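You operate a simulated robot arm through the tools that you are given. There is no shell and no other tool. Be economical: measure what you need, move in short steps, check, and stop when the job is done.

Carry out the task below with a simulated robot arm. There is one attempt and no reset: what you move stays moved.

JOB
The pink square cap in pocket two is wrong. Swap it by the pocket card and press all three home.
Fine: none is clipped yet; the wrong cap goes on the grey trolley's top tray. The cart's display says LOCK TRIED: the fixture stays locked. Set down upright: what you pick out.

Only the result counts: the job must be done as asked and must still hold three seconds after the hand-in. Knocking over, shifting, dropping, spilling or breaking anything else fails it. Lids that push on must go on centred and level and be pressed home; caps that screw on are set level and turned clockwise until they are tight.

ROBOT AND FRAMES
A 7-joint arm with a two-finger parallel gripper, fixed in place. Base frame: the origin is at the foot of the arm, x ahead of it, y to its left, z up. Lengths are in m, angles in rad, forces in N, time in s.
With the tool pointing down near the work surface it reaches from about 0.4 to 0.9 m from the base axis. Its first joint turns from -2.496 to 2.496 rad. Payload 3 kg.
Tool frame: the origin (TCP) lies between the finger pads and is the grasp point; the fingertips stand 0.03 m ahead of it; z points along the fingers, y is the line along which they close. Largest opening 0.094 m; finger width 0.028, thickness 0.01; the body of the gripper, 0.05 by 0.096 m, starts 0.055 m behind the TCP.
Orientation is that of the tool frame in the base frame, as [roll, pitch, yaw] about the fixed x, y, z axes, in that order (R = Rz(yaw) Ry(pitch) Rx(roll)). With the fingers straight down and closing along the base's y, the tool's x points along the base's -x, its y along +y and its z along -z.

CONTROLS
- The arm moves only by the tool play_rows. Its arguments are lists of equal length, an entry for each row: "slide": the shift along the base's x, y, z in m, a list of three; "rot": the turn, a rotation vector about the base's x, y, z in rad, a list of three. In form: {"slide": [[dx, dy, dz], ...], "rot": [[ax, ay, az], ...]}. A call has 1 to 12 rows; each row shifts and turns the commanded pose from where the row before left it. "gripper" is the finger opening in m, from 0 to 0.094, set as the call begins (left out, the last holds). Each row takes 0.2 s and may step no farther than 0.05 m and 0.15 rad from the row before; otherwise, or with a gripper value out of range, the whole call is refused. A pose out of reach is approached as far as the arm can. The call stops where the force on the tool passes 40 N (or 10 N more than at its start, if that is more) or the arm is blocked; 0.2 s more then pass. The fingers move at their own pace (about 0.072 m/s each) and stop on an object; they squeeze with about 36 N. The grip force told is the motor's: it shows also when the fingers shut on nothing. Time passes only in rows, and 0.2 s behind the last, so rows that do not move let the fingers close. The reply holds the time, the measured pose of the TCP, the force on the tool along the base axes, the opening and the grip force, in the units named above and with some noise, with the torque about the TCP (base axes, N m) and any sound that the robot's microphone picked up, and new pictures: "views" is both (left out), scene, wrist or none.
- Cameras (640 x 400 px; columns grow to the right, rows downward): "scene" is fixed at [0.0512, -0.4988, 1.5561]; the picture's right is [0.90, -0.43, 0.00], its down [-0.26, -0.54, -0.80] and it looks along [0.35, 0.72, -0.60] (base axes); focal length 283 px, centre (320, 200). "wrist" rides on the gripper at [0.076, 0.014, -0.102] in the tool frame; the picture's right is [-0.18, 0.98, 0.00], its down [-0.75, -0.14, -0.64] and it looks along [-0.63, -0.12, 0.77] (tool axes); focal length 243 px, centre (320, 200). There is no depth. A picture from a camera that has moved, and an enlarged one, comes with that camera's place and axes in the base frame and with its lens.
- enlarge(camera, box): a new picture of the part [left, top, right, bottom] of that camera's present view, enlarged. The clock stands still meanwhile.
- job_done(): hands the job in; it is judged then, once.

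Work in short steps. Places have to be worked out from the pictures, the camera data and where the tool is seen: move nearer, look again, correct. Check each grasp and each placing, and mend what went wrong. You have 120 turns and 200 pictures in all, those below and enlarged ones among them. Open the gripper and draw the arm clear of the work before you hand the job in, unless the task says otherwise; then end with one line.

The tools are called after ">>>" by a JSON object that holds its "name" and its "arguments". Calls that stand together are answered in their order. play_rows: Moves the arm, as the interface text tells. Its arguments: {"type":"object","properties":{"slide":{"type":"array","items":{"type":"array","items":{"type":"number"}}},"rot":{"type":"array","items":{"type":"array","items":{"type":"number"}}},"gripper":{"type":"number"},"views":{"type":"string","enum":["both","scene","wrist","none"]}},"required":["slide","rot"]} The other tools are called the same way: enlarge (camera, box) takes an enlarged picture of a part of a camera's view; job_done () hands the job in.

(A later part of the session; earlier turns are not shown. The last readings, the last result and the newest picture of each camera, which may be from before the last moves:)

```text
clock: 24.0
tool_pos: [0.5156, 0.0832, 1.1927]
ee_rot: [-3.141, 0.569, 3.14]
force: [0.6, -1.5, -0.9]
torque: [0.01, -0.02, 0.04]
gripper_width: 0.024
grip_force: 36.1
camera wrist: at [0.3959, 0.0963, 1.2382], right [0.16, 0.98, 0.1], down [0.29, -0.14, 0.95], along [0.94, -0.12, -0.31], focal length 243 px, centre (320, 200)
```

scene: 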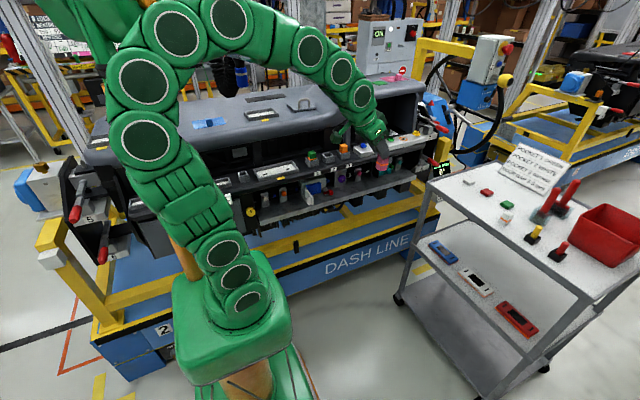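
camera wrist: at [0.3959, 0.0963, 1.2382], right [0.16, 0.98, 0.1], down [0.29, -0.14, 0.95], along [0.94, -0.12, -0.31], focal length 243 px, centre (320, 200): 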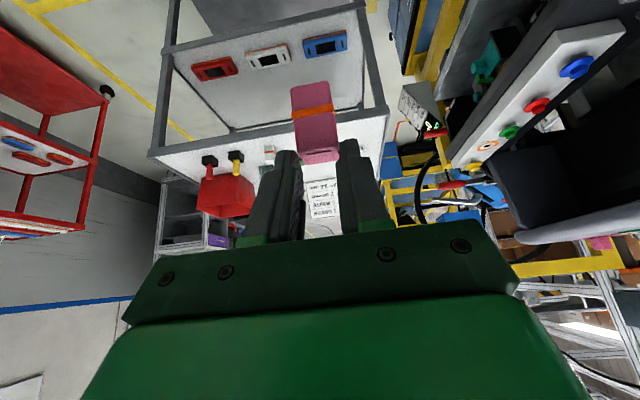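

I travel to the tray, aiming for TCP (0.936, 0.0, 1.03) above an empty spot.

>>> {"name": "play_rows", "arguments": {"slide": [[0.03, -0.02, 0], [0.04, -0.02, 0], [0.04, -0.02, 0], [0.045, -0.01, 0], [0.045, -0.013, 0], [0.045, 0, -0.02], [0.04, 0, -0.03], [0.04, 0, -0.03], [0.035, 0, -0.03], [0.03, 0, -0.03], [0.03, 0, -0.023]], "rot": [[0, 0, 0], [0, 0, 0], [0, 0, 0], [0, 0, 0], [0, 0, 0], [0, 0, 0], [0, 0, 0], [0, 0, 0], [0, 0, 0], [0, 0, 0], [0, 0, 0]]}}

>>> {"name": "enlarge", "arguments": {"camera": "scene", "box": [430, 140, 558, 220]}}

```text
clock: 26.4
tool_pos: [0.9347, -0.0016, 1.0291]
ee_rot: [-3.141, 0.571, -3.141]
force: [0.5, 0.5, -0.5]
torque: [-0.01, 0.02, 0.02]
gripper_width: 0.0242
grip_force: 35.7
camera wrist: at [0.8168, 0.0128, 1.0743], right [0.15, 0.98, 0.1], down [0.29, -0.14, 0.95], along [0.95, -0.12, -0.3], focal length 243 px, centre (320, 200)
```

scene: 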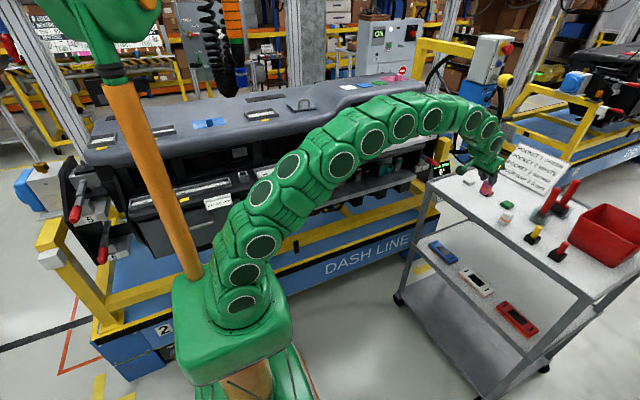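
wrist: 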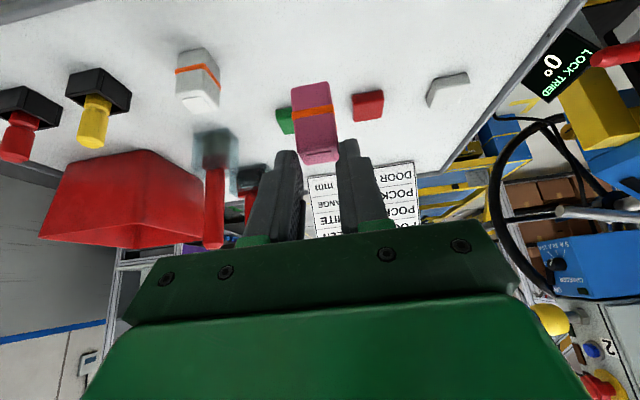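

```text
5.00 times, centred on (494, 180) of scene
camera zoom: at [0.0512, -0.4988, 1.5561], right [0.9, -0.43, 0.0], down [-0.26, -0.54, -0.8], along [0.35, 0.72, -0.6], focal length 1416 px, centre (-550, 300)
```

zoom: 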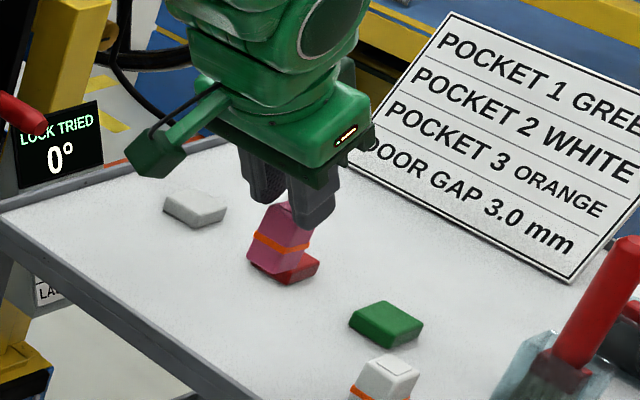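

The spot is clear. I descend to just above the tray.

>>> {"name": "play_rows", "arguments": {"slide": [[0.001, 0, -0.03], [0, 0, -0.03], [0, 0, -0.015], [0, 0, -0.004]], "rot": [[0, 0, 0], [0, 0, 0], [0, 0, 0], [0, 0, 0]], "views": "none"}}

>>> {"name": "enlarge", "arguments": {"camera": "scene", "box": [450, 160, 530, 210]}}

>>> {"name": "enlarge", "arguments": {"camera": "wrist", "box": [200, 60, 440, 210]}}

```text
clock: 27.4
tool_pos: [0.9373, 0.0006, 0.9555]
ee_rot: [3.142, 0.575, 3.141]
force: [-2.1, -0.7, 23.1]
torque: [0.09, -0.51, 0.01]
gripper_width: 0.0242
grip_force: 36.0
```

```text
8.00 times, centred on (490, 185) of scene
camera zoom: at [0.0512, -0.4988, 1.5561], right [0.9, -0.43, 0.0], down [-0.26, -0.54, -0.8], along [0.35, 0.72, -0.6], focal length 2266 px, centre (-1040, 320)
```

zoom: 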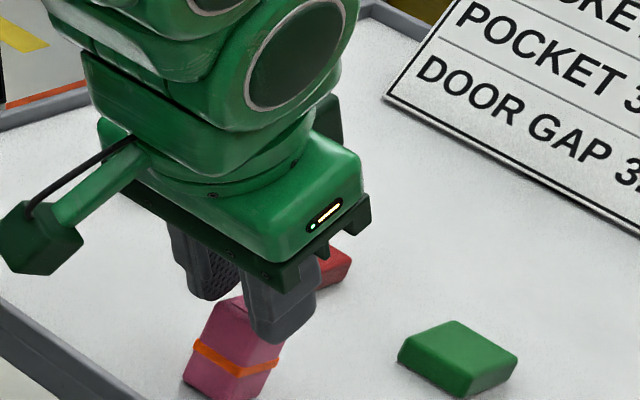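

```text
2.67 times, centred on (320, 135) of wrist
camera zoom: at [0.8179, 0.0131, 0.9985], right [0.15, 0.98, 0.1], down [0.28, -0.14, 0.95], along [0.95, -0.12, -0.3], focal length 647 px, centre (320, 373)
```

zoom: 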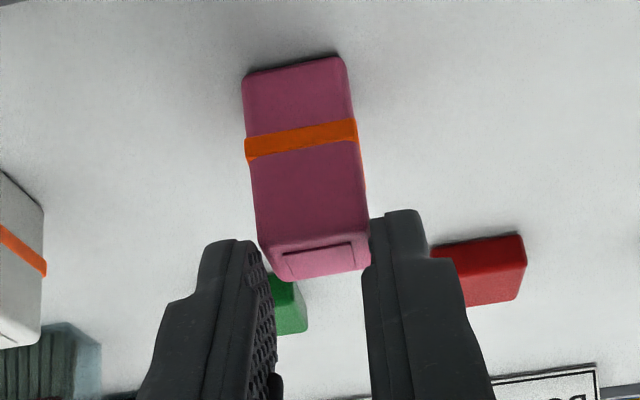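

The cap is already on the tray (23 N up at z = 0.9555). I ease off slightly to relax the contact before releasing.

>>> {"name": "play_rows", "arguments": {"slide": [[0, 0, 0.002], [0, 0, 0]], "rot": [[0, 0, 0], [0, 0, 0]], "views": "none"}}

```text
clock: 28.0
tool_pos: [0.9381, -0.0016, 0.9539]
ee_rot: [-3.141, 0.572, -3.141]
force: [4.8, -1.0, 21.5]
torque: [0.03, -0.96, -0.03]
gripper_width: 0.0243
grip_force: 35.5
```

Still loaded; the commanded pose is a little lower than the measured one. I raise it further.

>>> {"name": "play_rows", "arguments": {"slide": [[0, 0, 0.002], [0, 0, 0.001], [0, 0, 0]], "rot": [[0, 0, 0], [0, 0, 0], [0, 0, 0]], "views": "none"}}

>>> {"name": "enlarge", "arguments": {"camera": "wrist", "box": [240, 70, 400, 170]}}

```text
clock: 28.8
tool_pos: [0.9351, 0.0001, 0.955]
ee_rot: [-3.141, 0.568, -3.141]
force: [0.2, 0.2, 1.0]
torque: [0.05, 0.03, 0.02]
gripper_width: 0.0244
grip_force: 36.3
```

```text
4.00 times, centred on (320, 120) of wrist
camera zoom: at [0.817, 0.0132, 1.0], right [0.16, 0.98, 0.1], down [0.29, -0.14, 0.95], along [0.94, -0.12, -0.31], focal length 970 px, centre (320, 520)
```

zoom: 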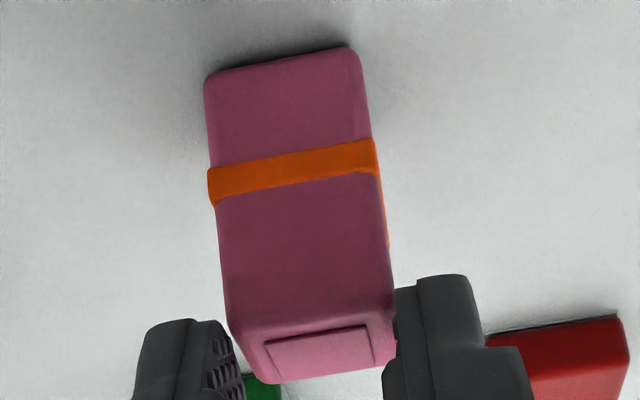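

The force is about zero and the cap stands on the tray. I open and retreat along the tool axis.

>>> {"name": "play_rows", "arguments": {"slide": [[0, 0, 0], [0, 0, 0], [-0.01, 0, 0.016], [-0.016, 0, 0.025], [-0.02, 0, 0.03]], "rot": [[0, 0, 0], [0, 0, 0], [0, 0, 0], [0, 0, 0], [0, 0, 0]], "gripper": 0.055, "views": "wrist"}}

>>> {"name": "enlarge", "arguments": {"camera": "scene", "box": [450, 160, 530, 210]}}

```text
clock: 30.0
tool_pos: [0.891, -0.0001, 1.0272]
ee_rot: [-3.141, 0.57, -3.141]
force: [0.2, 0.1, 0.1]
torque: [0.03, 0.01, -0.02]
gripper_width: 0.0546
grip_force: 0.0
camera wrist: at [0.771, 0.0137, 1.0722], right [0.15, 0.98, 0.1], down [0.29, -0.14, 0.95], along [0.94, -0.12, -0.31], focal length 243 px, centre (320, 200)
```

wrist: 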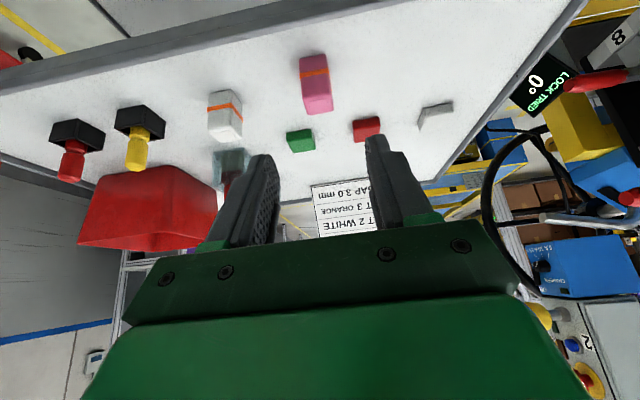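

```text
8.00 times, centred on (490, 185) of scene
camera zoom: at [0.0512, -0.4988, 1.5561], right [0.9, -0.43, 0.0], down [-0.26, -0.54, -0.8], along [0.35, 0.72, -0.6], focal length 2266 px, centre (-1040, 320)
```

zoom: 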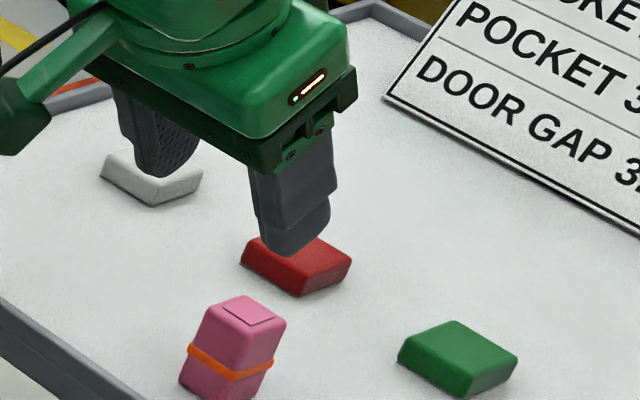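

Pink stands upright on the tray. I enlarge both caps side by side to compare their proportions before regripping white.

>>> {"name": "enlarge", "arguments": {"camera": "wrist", "box": [190, 40, 350, 140]}}

>>> {"name": "enlarge", "arguments": {"camera": "scene", "box": [460, 170, 540, 220]}}

```text
4.00 times, centred on (270, 90) of wrist
camera zoom: at [0.771, 0.0137, 1.0722], right [0.15, 0.98, 0.1], down [0.29, -0.14, 0.95], along [0.94, -0.12, -0.31], focal length 970 px, centre (520, 640)
```

zoom: 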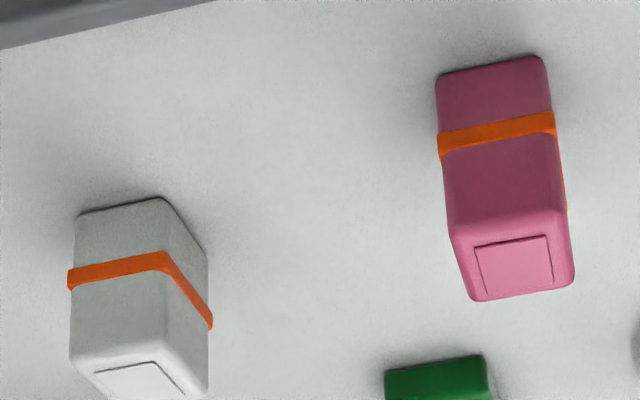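

```text
8.00 times, centred on (500, 195) of scene
camera zoom: at [0.0512, -0.4988, 1.5561], right [0.9, -0.43, 0.0], down [-0.26, -0.54, -0.8], along [0.35, 0.72, -0.6], focal length 2266 px, centre (-1120, 240)
```

zoom: 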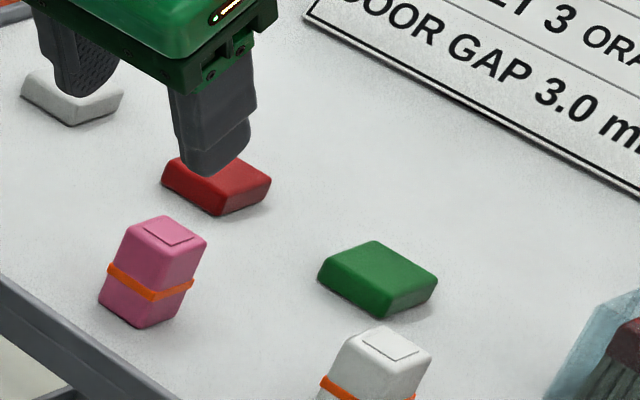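

The two caps are identical; the pink slid down in the grip while being pulled out, which explains the tray height. I go to pre-grasp for white: TCP (0.926, -0.101, 0.986).

>>> {"name": "play_rows", "arguments": {"slide": [[0, -0.035, 0], [0, -0.035, 0], [0, -0.031, 0], [0.017, 0, -0.02], [0.017, 0, -0.021], [0, 0, 0]], "rot": [[0, 0, 0], [0, 0, 0], [0, 0, 0], [0, 0, 0], [0, 0, 0], [0, 0, 0]], "views": "none"}}

>>> {"name": "enlarge", "arguments": {"camera": "wrist", "box": [220, 70, 420, 195]}}

```text
clock: 31.4
tool_pos: [0.9251, -0.1013, 0.9867]
ee_rot: [3.141, 0.57, 3.14]
force: [0.5, 0.3, 0.5]
torque: [-0.02, -0.02, -0.01]
gripper_width: 0.0553
grip_force: 0.0
```

```text
3.20 times, centred on (320, 132) of wrist
camera zoom: at [0.8051, -0.0875, 1.032], right [0.15, 0.98, 0.1], down [0.29, -0.14, 0.95], along [0.94, -0.12, -0.31], focal length 776 px, centre (320, 416)
```

zoom: 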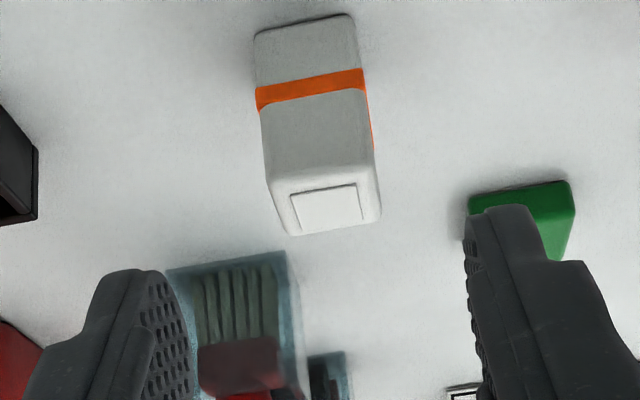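

White is at (0.965, -0.101), as expected. I descend along the tool axis and grip low on the upper part.

>>> {"name": "play_rows", "arguments": {"slide": [[0.009, 0, -0.015], [0.009, 0, -0.015], [0.008, 0, -0.0135], [0, 0, 0]], "rot": [[0, 0, 0], [0, 0, 0], [0, 0, 0], [0, 0, 0]], "views": "none"}}

>>> {"name": "play_rows", "arguments": {"slide": [[0, 0, 0], [0, 0, 0], [0, 0, 0]], "rot": [[0, 0, 0], [0, 0, 0], [0, 0, 0]], "gripper": 0.0, "views": "none"}}

>>> {"name": "enlarge", "arguments": {"camera": "wrist", "box": [220, 70, 420, 195]}}

```text
clock: 32.4
tool_pos: [0.9511, -0.1011, 0.943]
ee_rot: [-3.141, 0.569, 3.141]
force: [-0.3, 0.2, 0.7]
torque: [0.03, 0.01, -0.03]
gripper_width: 0.0551
grip_force: 0.0
```

```text
clock: 33.2
tool_pos: [0.9511, -0.1013, 0.9436]
ee_rot: [3.141, 0.57, 3.14]
force: [-0.5, 0.4, -0.1]
torque: [-0.01, 0.0, 0.0]
gripper_width: 0.0245
grip_force: 36.1
```

```text
3.20 times, centred on (320, 132) of wrist
camera zoom: at [0.8315, -0.0877, 0.9882], right [0.15, 0.98, 0.1], down [0.29, -0.14, 0.95], along [0.94, -0.12, -0.31], focal length 776 px, centre (320, 416)
```

zoom: 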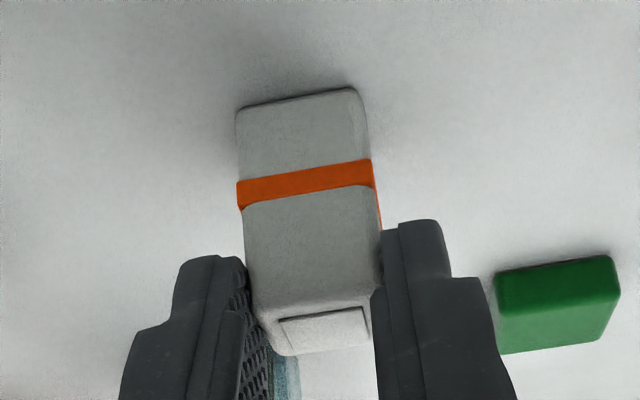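

Good grip. I lift and back away toward the pockets at height.

>>> {"name": "play_rows", "arguments": {"slide": [[0, 0, 0.015], [-0.005, 0, 0.03], [-0.02, 0, 0.035], [-0.03, 0, 0.035], [-0.035, 0.01, 0.03], [-0.04, 0.015, 0.025], [-0.04, 0.02, 0.02], [-0.04, 0.02, 0.02], [-0.04, 0.02, 0.02], [-0.04, 0.025, 0], [-0.04, 0.025, 0], [-0.04, 0.025, 0]], "rot": [[0, 0, 0], [0, 0, 0], [0, 0, 0], [0, 0, 0], [0, 0, 0], [0, 0, 0], [0, 0, 0], [0, 0, 0], [0, 0, 0], [0, 0, 0], [0, 0, 0], [0, 0, 0]], "views": "scene"}}

>>> {"name": "play_rows", "arguments": {"slide": [[-0.03, 0.02, 0], [-0.02, 0, 0], [-0.01, 0, 0], [-0.006, 0, 0], [0, 0, 0], [0, 0, 0], [0, 0, 0], [0, 0, 0], [0, 0, 0], [0, 0, 0], [0, 0, 0]], "rot": [[0, 0, 0.1428], [0, 0, 0.1428], [0, 0, 0.1428], [0, 0, 0.1428], [0, 0, 0.1428], [0, 0, 0.1428], [0, 0, 0.1428], [0, 0, 0.1428], [0, 0, 0.1428], [0, 0, 0.1428], [0, 0, 0.1428]]}}

```text
clock: 35.8
tool_pos: [0.5799, 0.0592, 1.1728]
ee_rot: [3.141, 0.571, -3.141]
force: [0.3, 0.3, -0.2]
torque: [0.01, 0.0, 0.01]
gripper_width: 0.0245
grip_force: 35.7
```

scene: 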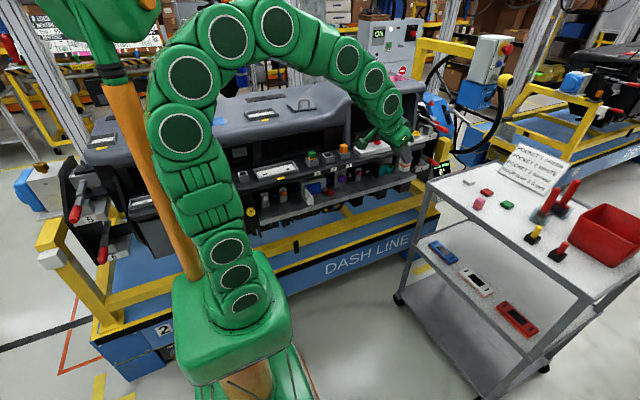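

```text
clock: 38.2
tool_pos: [0.5148, 0.0791, 1.172]
ee_rot: [3.141, 0.572, -1.568]
force: [-0.7, -0.8, -0.7]
torque: [0.04, 0.03, -0.02]
gripper_width: 0.0244
grip_force: 35.4
camera wrist: at [0.5007, -0.041, 1.2175], right [-0.98, 0.15, 0.1], down [0.14, 0.29, 0.95], along [0.12, 0.95, -0.3], focal length 243 px, centre (320, 200)
```

scene: 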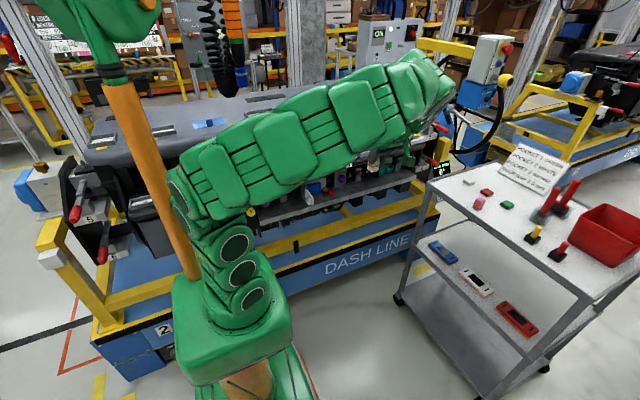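
wrist: 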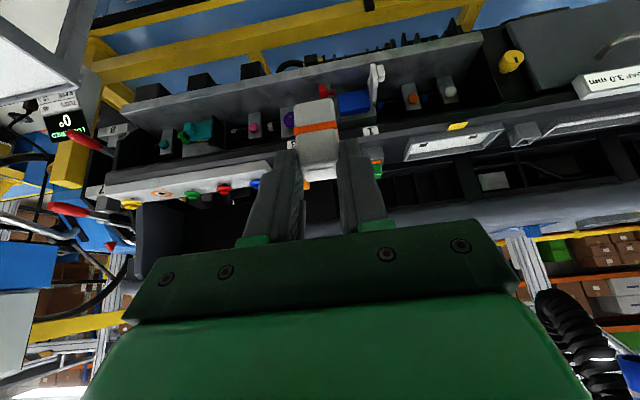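

The white cap is held well. I reverse the pull-out path to hover above pocket 2.

>>> {"name": "play_rows", "arguments": {"slide": [[0, 0.045, 0], [0, 0.045, 0], [0, 0.05, -0.01], [0, 0.05, -0.01], [0, 0.04, -0.02], [0, 0.04, -0.02], [0.0005, 0.0285, -0.005], [0, 0, 0]], "rot": [[0, 0, 0], [0, 0, 0], [0, 0, 0], [0, 0, 0], [0, 0, 0], [0, 0, 0], [0, 0, 0], [0, 0, 0]], "views": "none"}}

>>> {"name": "enlarge", "arguments": {"camera": "wrist", "box": [220, 20, 444, 160]}}

>>> {"name": "enlarge", "arguments": {"camera": "scene", "box": [290, 120, 370, 170]}}

```text
refused: row 3 steps farther than a row can; nothing moved
```

```text
2.86 times, centred on (332, 90) of wrist
camera zoom: at [0.5007, -0.041, 1.2175], right [-0.98, 0.15, 0.1], down [0.14, 0.29, 0.95], along [0.12, 0.95, -0.3], focal length 693 px, centre (286, 514)
```

zoom: 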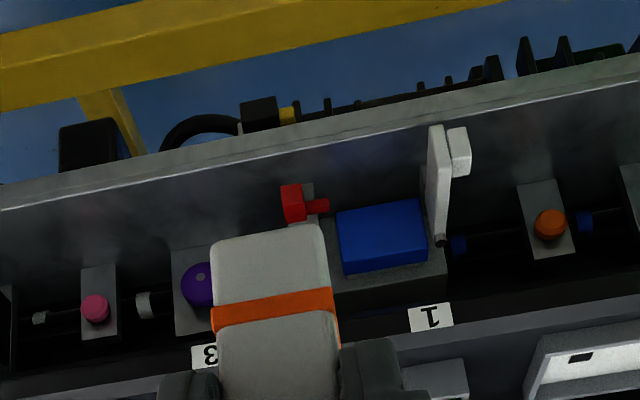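

```text
8.00 times, centred on (330, 145) of scene
camera zoom: at [0.0512, -0.4988, 1.5561], right [0.9, -0.43, 0.0], down [-0.26, -0.54, -0.8], along [0.35, 0.72, -0.6], focal length 2266 px, centre (240, 640)
```

zoom: 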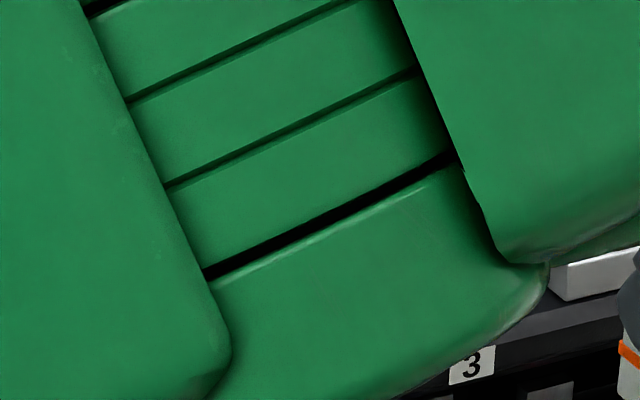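

The step was marginally over the limit, so I use smaller ones.

>>> {"name": "play_rows", "arguments": {"slide": [[0, 0.045, 0], [0, 0.045, 0], [0, 0.045, -0.01], [0, 0.045, -0.01], [0, 0.04, -0.02], [0, 0.04, -0.02], [0.0005, 0.0385, -0.005], [0, 0, 0]], "rot": [[0, 0, 0], [0, 0, 0], [0, 0, 0], [0, 0, 0], [0, 0, 0], [0, 0, 0], [0, 0, 0], [0, 0, 0]], "views": "none"}}

>>> {"name": "enlarge", "arguments": {"camera": "wrist", "box": [220, 20, 444, 160]}}

>>> {"name": "enlarge", "arguments": {"camera": "scene", "box": [290, 120, 370, 170]}}

```text
clock: 40.0
tool_pos: [0.5141, 0.3762, 1.1081]
ee_rot: [3.14, 0.571, -1.571]
force: [-0.1, 0.8, -0.5]
torque: [-0.01, 0.01, -0.01]
gripper_width: 0.0243
grip_force: 35.9
```

```text
2.86 times, centred on (332, 90) of wrist
camera zoom: at [0.5008, 0.257, 1.1527], right [-0.98, 0.16, 0.1], down [0.14, 0.29, 0.95], along [0.12, 0.94, -0.3], focal length 693 px, centre (286, 514)
```

zoom: 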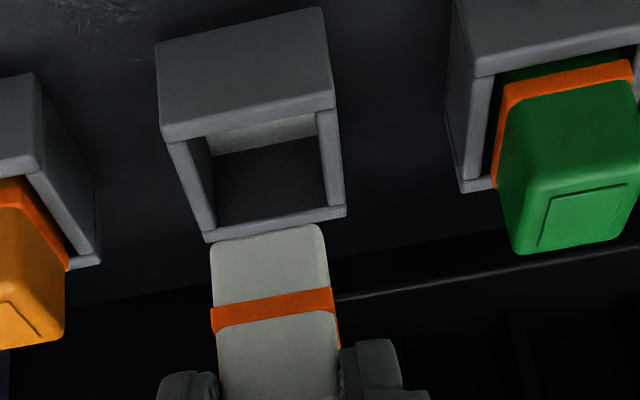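

```text
8.00 times, centred on (330, 145) of scene
camera zoom: at [0.0512, -0.4988, 1.5561], right [0.9, -0.43, 0.0], down [-0.26, -0.54, -0.8], along [0.35, 0.72, -0.6], focal length 2266 px, centre (240, 640)
```

zoom: 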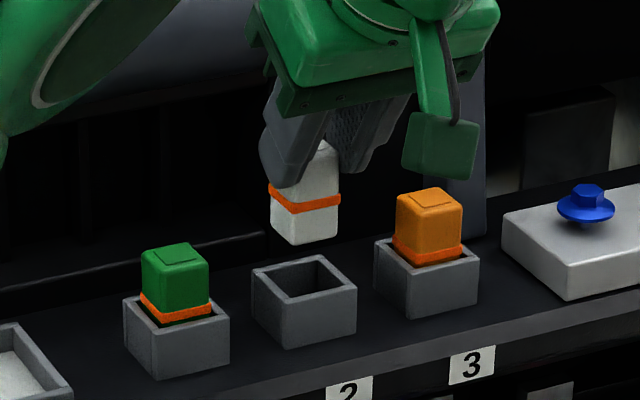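

The white cap hangs over the empty pocket, and the pocket centre is near (0.5155, 0.392). I nudge +0.001 in x and y, then lower slowly.

>>> {"name": "play_rows", "arguments": {"slide": [[0.001, 0.0015, -0.01], [0, 0, -0.01], [0, 0, -0.008], [0, 0, -0.005], [0, 0, 0]], "rot": [[0, 0, 0], [0, 0, 0], [0, 0, 0], [0, 0, 0], [0, 0, 0]], "views": "none"}}

>>> {"name": "enlarge", "arguments": {"camera": "wrist", "box": [220, 20, 444, 160]}}

>>> {"name": "enlarge", "arguments": {"camera": "scene", "box": [290, 120, 370, 170]}}

```text
clock: 41.2
tool_pos: [0.5166, 0.3792, 1.0762]
ee_rot: [-3.14, 0.571, -1.571]
force: [-0.5, -4.7, 33.8]
torque: [0.84, 0.03, 0.02]
gripper_width: 0.0243
grip_force: 36.2
```

```text
2.86 times, centred on (332, 90) of wrist
camera zoom: at [0.5019, 0.2582, 1.1205], right [-0.98, 0.16, 0.1], down [0.14, 0.29, 0.95], along [0.12, 0.95, -0.3], focal length 693 px, centre (286, 514)
```

zoom: 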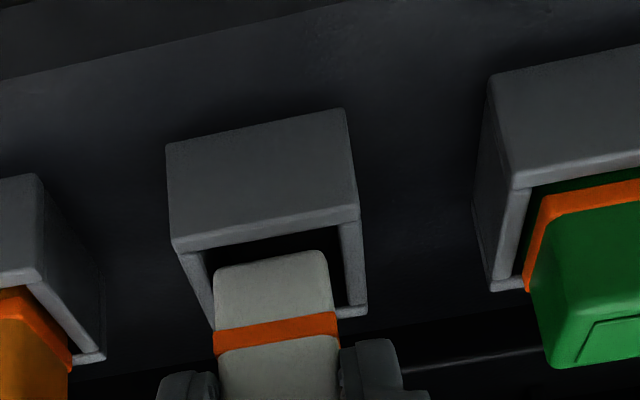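

```text
8.00 times, centred on (330, 145) of scene
camera zoom: at [0.0512, -0.4988, 1.5561], right [0.9, -0.43, 0.0], down [-0.26, -0.54, -0.8], along [0.35, 0.72, -0.6], focal length 2266 px, centre (240, 640)
```

zoom: 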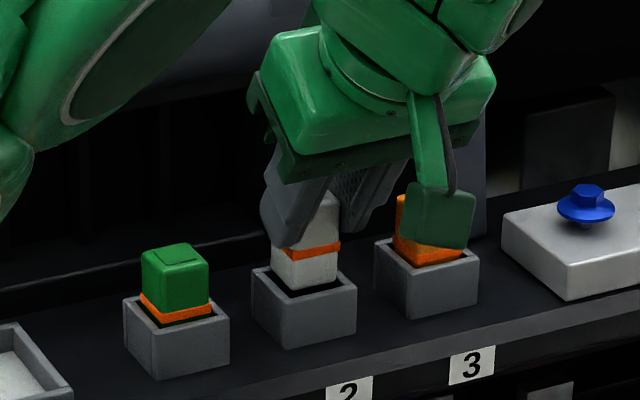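

34 N at z = 1.076 means the cap's rear edge is standing on the back rim. The view puts the pocket centre at y ≈ 0.3895 and the cap at ≈ 0.3935, so I lift, shift -0.004 in y and look.

>>> {"name": "play_rows", "arguments": {"slide": [[0, 0, 0.006], [0, 0, 0.004], [0, -0.004, 0], [0, 0, 0]], "rot": [[0, 0, 0], [0, 0, 0], [0, 0, 0], [0, 0, 0]], "views": "none"}}

>>> {"name": "enlarge", "arguments": {"camera": "wrist", "box": [260, 60, 388, 140]}}

>>> {"name": "enlarge", "arguments": {"camera": "scene", "box": [304, 135, 352, 165]}}

```text
clock: 42.2
tool_pos: [0.516, 0.3752, 1.0853]
ee_rot: [3.14, 0.571, -1.571]
force: [0.3, -0.3, -0.5]
torque: [-0.02, -0.01, 0.0]
gripper_width: 0.0244
grip_force: 36.0
```

```text
5.00 times, centred on (324, 100) of wrist
camera zoom: at [0.5017, 0.2549, 1.1298], right [-0.98, 0.16, 0.1], down [0.14, 0.29, 0.95], along [0.12, 0.94, -0.31], focal length 1213 px, centre (300, 700)
```

zoom: 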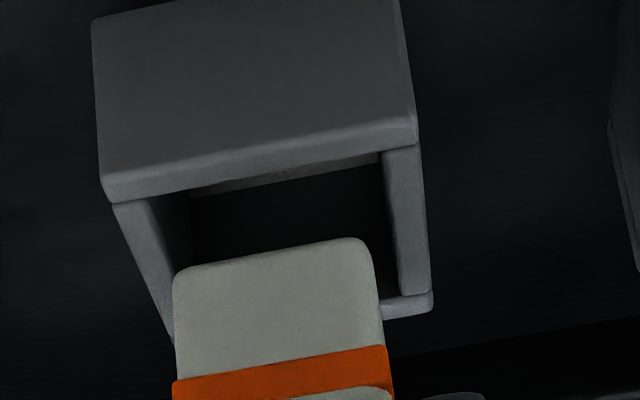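

```text
13.33 times, centred on (328, 150) of scene
camera zoom: at [0.0512, -0.4988, 1.5561], right [0.9, -0.43, 0.0], down [-0.26, -0.54, -0.8], along [0.35, 0.72, -0.6], focal length 3777 px, centre (213, 867)
```

zoom: 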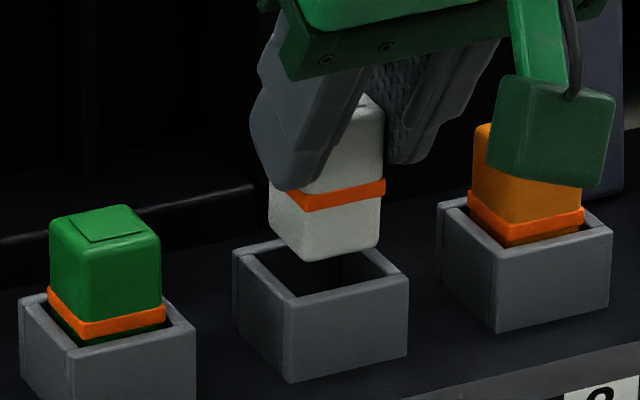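

The cap looks level. I enlarge tightly to compare cap-to-box offsets with the green and orange references.

>>> {"name": "enlarge", "arguments": {"camera": "scene", "box": [318, 145, 342, 160]}}

>>> {"name": "enlarge", "arguments": {"camera": "scene", "box": [302, 150, 326, 165]}}

>>> {"name": "enlarge", "arguments": {"camera": "scene", "box": [334, 143, 358, 158]}}

```text
16.00 times, centred on (330, 152) of scene
camera zoom: at [0.0512, -0.4988, 1.5561], right [0.9, -0.43, 0.0], down [-0.26, -0.54, -0.8], along [0.35, 0.72, -0.6], focal length 4533 px, centre (160, 960)
```

zoom: 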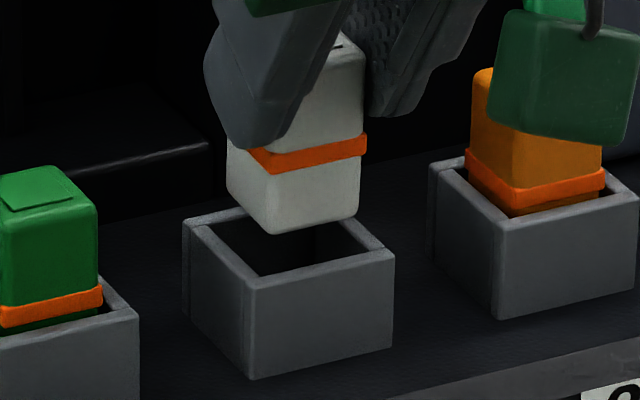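

```text
16.00 times, centred on (314, 158) of scene
camera zoom: at [0.0512, -0.4988, 1.5561], right [0.9, -0.43, 0.0], down [-0.26, -0.54, -0.8], along [0.35, 0.72, -0.6], focal length 4533 px, centre (416, 880)
```

zoom: 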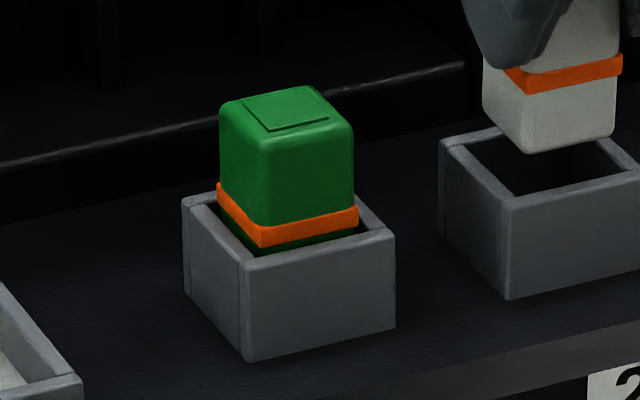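

```text
16.00 times, centred on (346, 150) of scene
camera zoom: at [0.0512, -0.4988, 1.5561], right [0.9, -0.43, 0.0], down [-0.26, -0.54, -0.8], along [0.35, 0.72, -0.6], focal length 4533 px, centre (-96, 992)
```

zoom: 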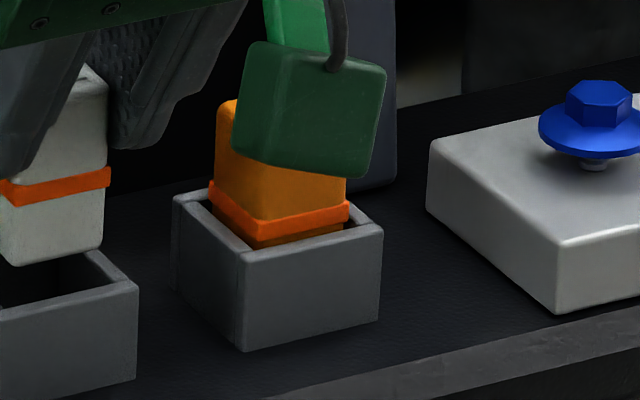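

The front gap at contact was about 0.007 against an ideal 0.002, so I need about 0.0013 more in -y and a hair in -x. I shift and lower gently.

>>> {"name": "play_rows", "arguments": {"slide": [[-0.0005, -0.0013, 0], [0, 0, -0.006], [0, 0, -0.004], [0, 0, -0.003], [0, 0, -0.003]], "rot": [[0, 0, 0], [0, 0, 0], [0, 0, 0], [0, 0, 0], [0, 0, 0]], "views": "none"}}

>>> {"name": "enlarge", "arguments": {"camera": "wrist", "box": [260, 60, 388, 140]}}

>>> {"name": "enlarge", "arguments": {"camera": "scene", "box": [318, 145, 342, 160]}}

```text
clock: 43.4
tool_pos: [0.5152, 0.3737, 1.0697]
ee_rot: [-3.141, 0.573, -1.573]
force: [0.0, 0.4, -0.2]
torque: [-0.01, 0.0, 0.04]
gripper_width: 0.0245
grip_force: 36.8
```

```text
5.00 times, centred on (324, 100) of wrist
camera zoom: at [0.5012, 0.2534, 1.1135], right [-0.98, 0.16, 0.1], down [0.14, 0.29, 0.95], along [0.12, 0.94, -0.3], focal length 1213 px, centre (300, 700)
```

zoom: 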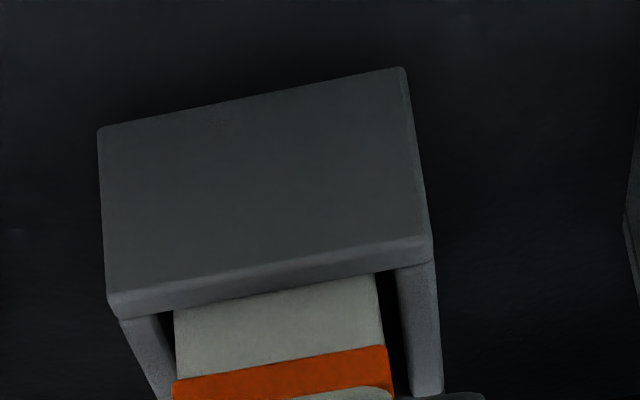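

```text
16.00 times, centred on (330, 152) of scene
camera zoom: at [0.0512, -0.4988, 1.5561], right [0.9, -0.43, 0.0], down [-0.26, -0.54, -0.8], along [0.35, 0.72, -0.6], focal length 4533 px, centre (160, 960)
```

zoom: 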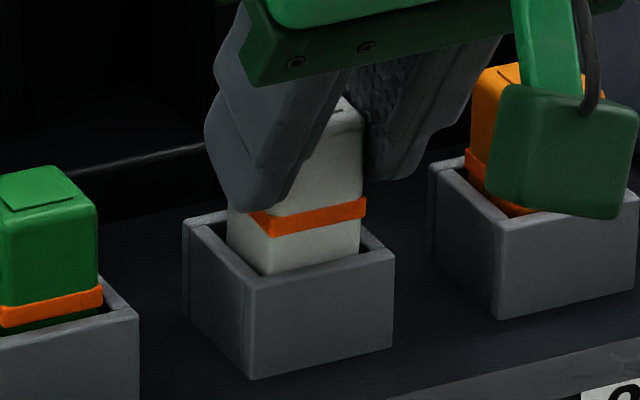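

It has entered the pocket with no force. I continue down in small steps.

>>> {"name": "play_rows", "arguments": {"slide": [[0, 0, -0.003], [0, 0, -0.003], [0, 0, -0.002], [0, 0, 0]], "rot": [[0, 0, 0], [0, 0, 0], [0, 0, 0], [0, 0, 0]], "views": "none"}}

>>> {"name": "enlarge", "arguments": {"camera": "wrist", "box": [260, 60, 388, 140]}}

>>> {"name": "enlarge", "arguments": {"camera": "scene", "box": [310, 144, 342, 164]}}

```text
clock: 44.4
tool_pos: [0.5154, 0.3733, 1.0611]
ee_rot: [-3.141, 0.571, -1.569]
force: [1.0, 1.0, 0.0]
torque: [0.04, -0.01, -0.02]
gripper_width: 0.0244
grip_force: 36.0
```

```text
5.00 times, centred on (324, 100) of wrist
camera zoom: at [0.5014, 0.2534, 1.1058], right [-0.98, 0.16, 0.1], down [0.14, 0.29, 0.95], along [0.12, 0.94, -0.3], focal length 1213 px, centre (300, 700)
```

zoom: 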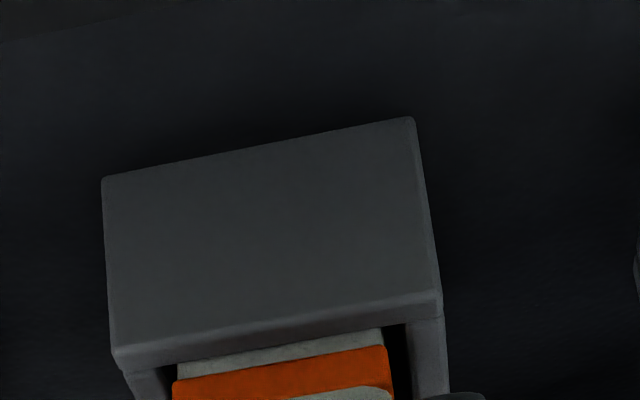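

```text
16.00 times, centred on (326, 154) of scene
camera zoom: at [0.0512, -0.4988, 1.5561], right [0.9, -0.43, 0.0], down [-0.26, -0.54, -0.8], along [0.35, 0.72, -0.6], focal length 4533 px, centre (224, 936)
```

zoom: 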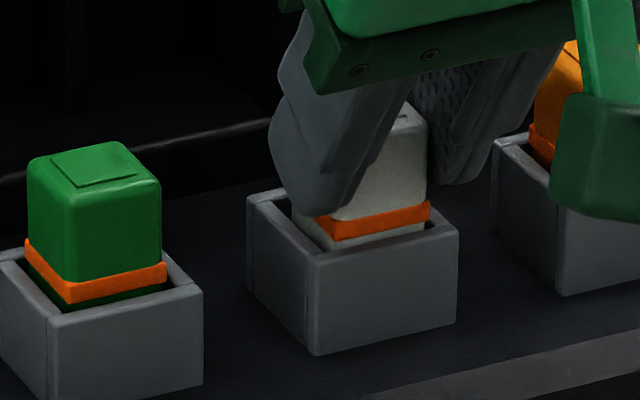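

The white ring is now at nearly the same height as the green one. I lower a last 3 mm, watching for contact.

>>> {"name": "play_rows", "arguments": {"slide": [[0, 0, -0.0015], [0, 0, -0.0015], [0, 0, 0]], "rot": [[0, 0, 0], [0, 0, 0], [0, 0, 0]], "views": "none"}}

>>> {"name": "enlarge", "arguments": {"camera": "scene", "box": [310, 144, 342, 164]}}

```text
clock: 45.2
tool_pos: [0.5159, 0.3726, 1.0571]
ee_rot: [3.141, 0.571, -1.57]
force: [0.9, 3.6, 5.4]
torque: [0.22, -0.05, 0.02]
gripper_width: 0.0239
grip_force: 35.9
```

```text
16.00 times, centred on (326, 154) of scene
camera zoom: at [0.0512, -0.4988, 1.5561], right [0.9, -0.43, 0.0], down [-0.26, -0.54, -0.8], along [0.35, 0.72, -0.6], focal length 4533 px, centre (224, 936)
```

zoom: 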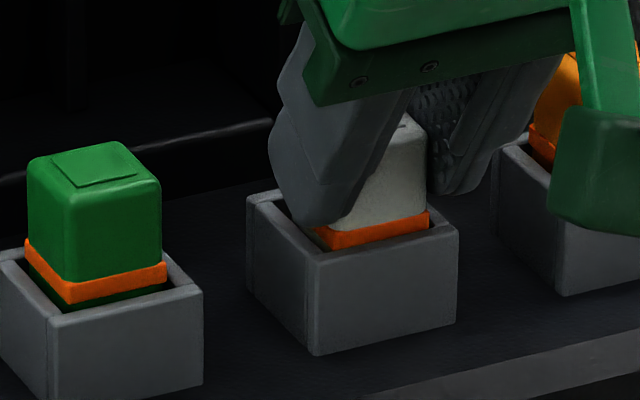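

Light contact is felt and the ring sits at or below the green's level. I release and back out.

>>> {"name": "play_rows", "arguments": {"slide": [[0, 0, 0], [0, 0, 0], [0, -0.01, 0.016], [0, -0.016, 0.025], [0, -0.02, 0.03]], "rot": [[0, 0, 0], [0, 0, 0], [0, 0, 0], [0, 0, 0], [0, 0, 0]], "gripper": 0.045, "views": "wrist"}}

>>> {"name": "enlarge", "arguments": {"camera": "scene", "box": [300, 137, 356, 172]}}

>>> {"name": "enlarge", "arguments": {"camera": "wrist", "box": [180, 30, 460, 205]}}

```text
clock: 46.4
tool_pos: [0.5158, 0.3273, 1.1282]
ee_rot: [3.141, 0.57, -1.571]
force: [-0.2, 0.2, 0.1]
torque: [0.01, 0.04, 0.01]
gripper_width: 0.0448
grip_force: 0.0
camera wrist: at [0.5014, 0.2074, 1.1735], right [-0.98, 0.15, 0.1], down [0.14, 0.29, 0.95], along [0.12, 0.94, -0.31], focal length 243 px, centre (320, 200)
```

wrist: 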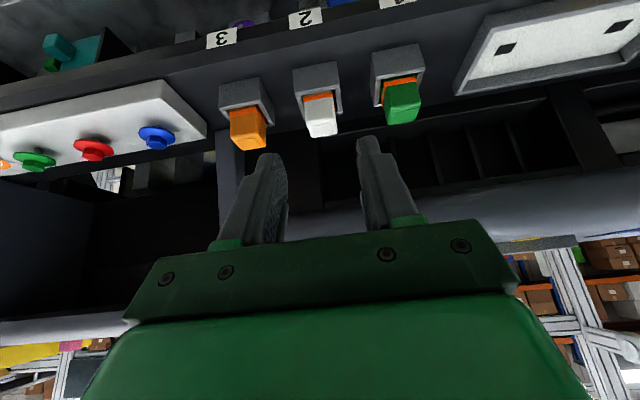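

```text
11.43 times, centred on (328, 154) of scene
camera zoom: at [0.0512, -0.4988, 1.5561], right [0.9, -0.43, 0.0], down [-0.26, -0.54, -0.8], along [0.35, 0.72, -0.6], focal length 3238 px, centre (229, 720)
```

zoom: 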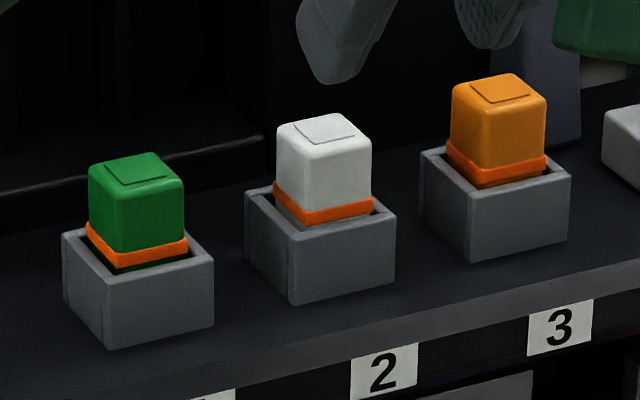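

```text
2.29 times, centred on (320, 118) of wrist
camera zoom: at [0.5014, 0.2074, 1.1735], right [-0.98, 0.15, 0.1], down [0.14, 0.29, 0.95], along [0.12, 0.94, -0.31], focal length 555 px, centre (320, 389)
```

zoom: 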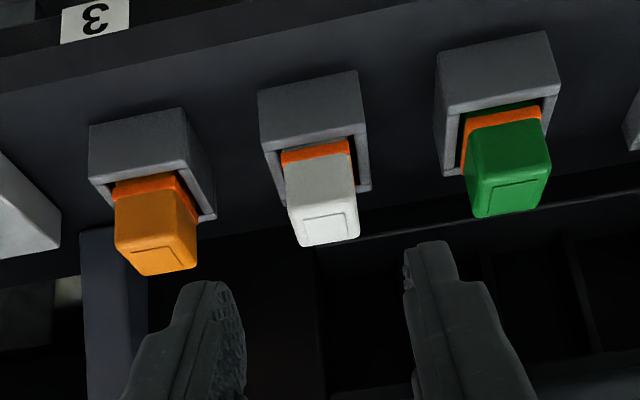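

White sits like its neighbours. Now I press each: caps are at x ≈ 0.446 / 0.516 / 0.586, y ≈ 0.392. I close the fingers and hover over white.

>>> {"name": "play_rows", "arguments": {"slide": [[0, 0, 0.01], [0, 0.03, 0], [0, 0.029, -0.02], [0, 0, -0.015]], "rot": [[0, 0, 0], [0, 0, 0], [0, 0, 0], [0, 0, 0]], "gripper": 0.0, "views": "none"}}

>>> {"name": "enlarge", "arguments": {"camera": "wrist", "box": [220, 60, 420, 185]}}

>>> {"name": "enlarge", "arguments": {"camera": "scene", "box": [300, 132, 356, 167]}}

```text
clock: 47.4
tool_pos: [0.5153, 0.3869, 1.1046]
ee_rot: [-3.141, 0.569, -1.57]
force: [-0.4, 0.2, 0.2]
torque: [0.0, 0.03, 0.04]
gripper_width: 0.0
grip_force: 32.9
```

```text
3.20 times, centred on (320, 122) of wrist
camera zoom: at [0.5012, 0.2666, 1.1485], right [-0.98, 0.16, 0.1], down [0.14, 0.29, 0.95], along [0.12, 0.94, -0.31], focal length 776 px, centre (320, 448)
```

zoom: 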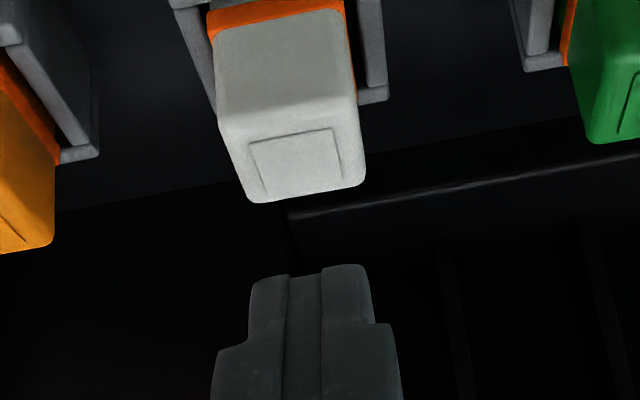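

```text
11.43 times, centred on (328, 150) of scene
camera zoom: at [0.0512, -0.4988, 1.5561], right [0.9, -0.43, 0.0], down [-0.26, -0.54, -0.8], along [0.35, 0.72, -0.6], focal length 3238 px, centre (229, 777)
```

zoom: 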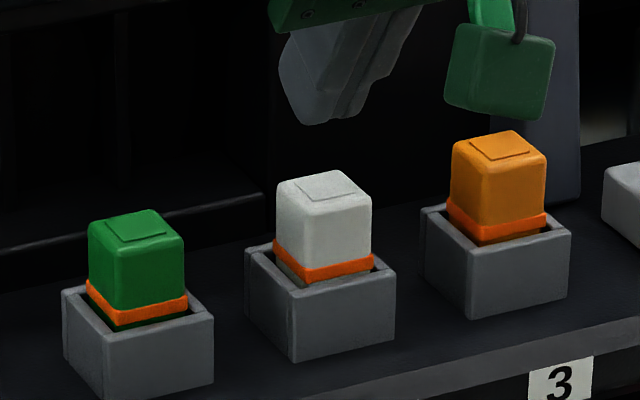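

The tip is directly over the cap's centre, about 0.023 above it. I descend to contact and press.

>>> {"name": "play_rows", "arguments": {"slide": [[0.0003, 0, -0.01], [0, 0, -0.01], [0, 0, -0.003], [0, 0, -0.002], [0, 0, -0.002], [0, 0, -0.002], [0, 0, -0.002], [0, 0, -0.002]], "rot": [[0, 0, 0], [0, 0, 0], [0, 0, 0], [0, 0, 0], [0, 0, 0], [0, 0, 0], [0, 0, 0], [0, 0, 0]], "views": "none"}}

>>> {"name": "enlarge", "arguments": {"camera": "scene", "box": [300, 132, 356, 167]}}

>>> {"name": "enlarge", "arguments": {"camera": "wrist", "box": [220, 40, 420, 165]}}

```text
clock: 49.1
tool_pos: [0.5168, 0.3867, 1.0747]
ee_rot: [-3.14, 0.574, -1.57]
force: [-4.8, -4.8, 18.2]
torque: [-0.11, 0.21, 0.08]
gripper_width: 0.0002
grip_force: 32.8
stopped in row 8: the force on the tool passed its limit at 46 N (the readings are from after the stop); the commanded pose is now the measured one
```

```text
11.43 times, centred on (328, 150) of scene
camera zoom: at [0.0512, -0.4988, 1.5561], right [0.9, -0.43, 0.0], down [-0.26, -0.54, -0.8], along [0.35, 0.72, -0.6], focal length 3238 px, centre (229, 777)
```

zoom: 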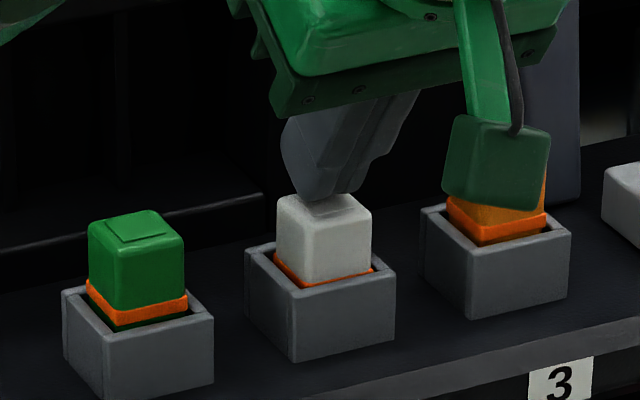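

```text
3.20 times, centred on (320, 102) of wrist
camera zoom: at [0.5018, 0.2665, 1.1196], right [-0.98, 0.16, 0.1], down [0.14, 0.28, 0.95], along [0.12, 0.95, -0.3], focal length 776 px, centre (320, 512)
```

zoom: 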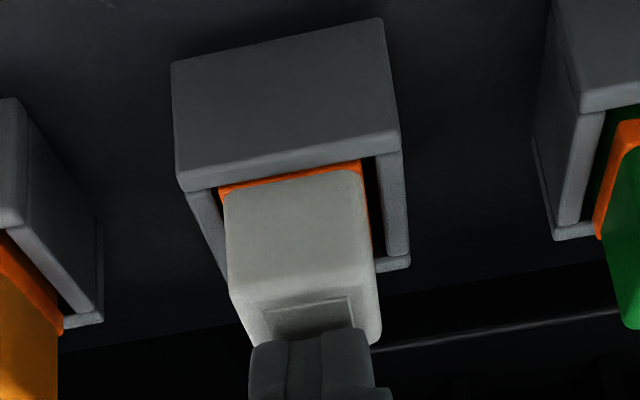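

White dropped about 7 mm; the ring is now at rim level, but no click was reported. I press once more to confirm it is home.

>>> {"name": "play_rows", "arguments": {"slide": [[0, 0, -0.001], [0, 0, -0.001], [0, 0, -0.001], [0, 0, -0.001], [0, 0, -0.001], [0, 0, -0.001]], "rot": [[0, 0, 0], [0, 0, 0], [0, 0, 0], [0, 0, 0], [0, 0, 0], [0, 0, 0]], "views": "none"}}

>>> {"name": "enlarge", "arguments": {"camera": "scene", "box": [310, 142, 342, 162]}}

```text
clock: 49.6
tool_pos: [0.5164, 0.3861, 1.075]
ee_rot: [-3.139, 0.575, -1.572]
force: [-5.7, -5.6, 17.3]
torque: [-0.05, 0.2, 0.07]
gripper_width: 0.0
grip_force: 33.2
stopped in row 2: the force on the tool passed its limit at 42 N (the readings are from after the stop); the commanded pose is now the measured one
```

```text
16.00 times, centred on (326, 152) of scene
camera zoom: at [0.0512, -0.4988, 1.5561], right [0.9, -0.43, 0.0], down [-0.26, -0.54, -0.8], along [0.35, 0.72, -0.6], focal length 4533 px, centre (224, 968)
```

zoom: 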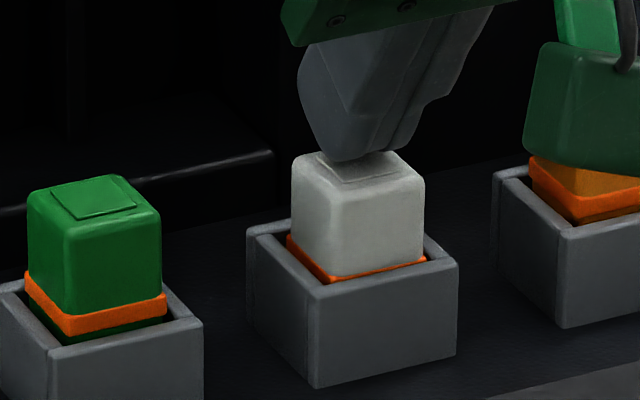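

It is firm with no further travel. I lift off and check that white is level.

>>> {"name": "play_rows", "arguments": {"slide": [[0, 0, 0.005], [0, 0, 0.015], [0, 0, 0.015]], "rot": [[0, 0, 0], [0, 0, 0], [0, 0, 0]], "views": "none"}}

>>> {"name": "enlarge", "arguments": {"camera": "scene", "box": [310, 142, 342, 162]}}

>>> {"name": "enlarge", "arguments": {"camera": "wrist", "box": [220, 60, 420, 185]}}

```text
clock: 50.4
tool_pos: [0.5169, 0.3868, 1.109]
ee_rot: [-3.136, 0.577, -1.572]
force: [-0.1, -0.5, -0.2]
torque: [-0.01, 0.0, -0.03]
gripper_width: 0.0
grip_force: 32.9
```

```text
16.00 times, centred on (326, 152) of scene
camera zoom: at [0.0512, -0.4988, 1.5561], right [0.9, -0.43, 0.0], down [-0.26, -0.54, -0.8], along [0.35, 0.72, -0.6], focal length 4533 px, centre (224, 968)
```

zoom: 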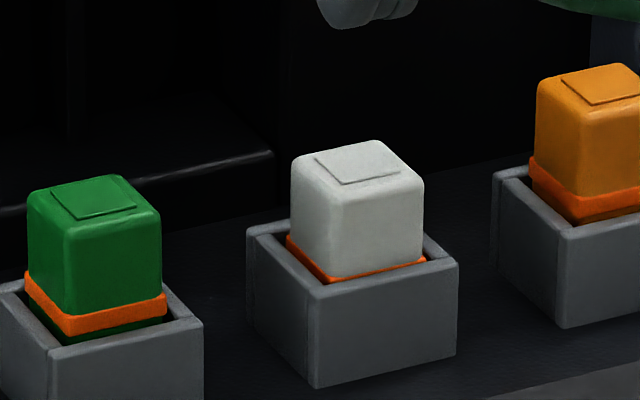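

```text
3.20 times, centred on (320, 122) of wrist
camera zoom: at [0.5022, 0.2668, 1.154], right [-0.98, 0.16, 0.1], down [0.14, 0.28, 0.95], along [0.12, 0.95, -0.3], focal length 776 px, centre (320, 448)
```

zoom: 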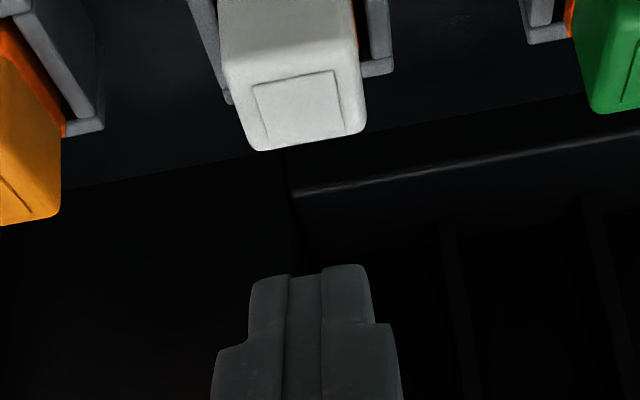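

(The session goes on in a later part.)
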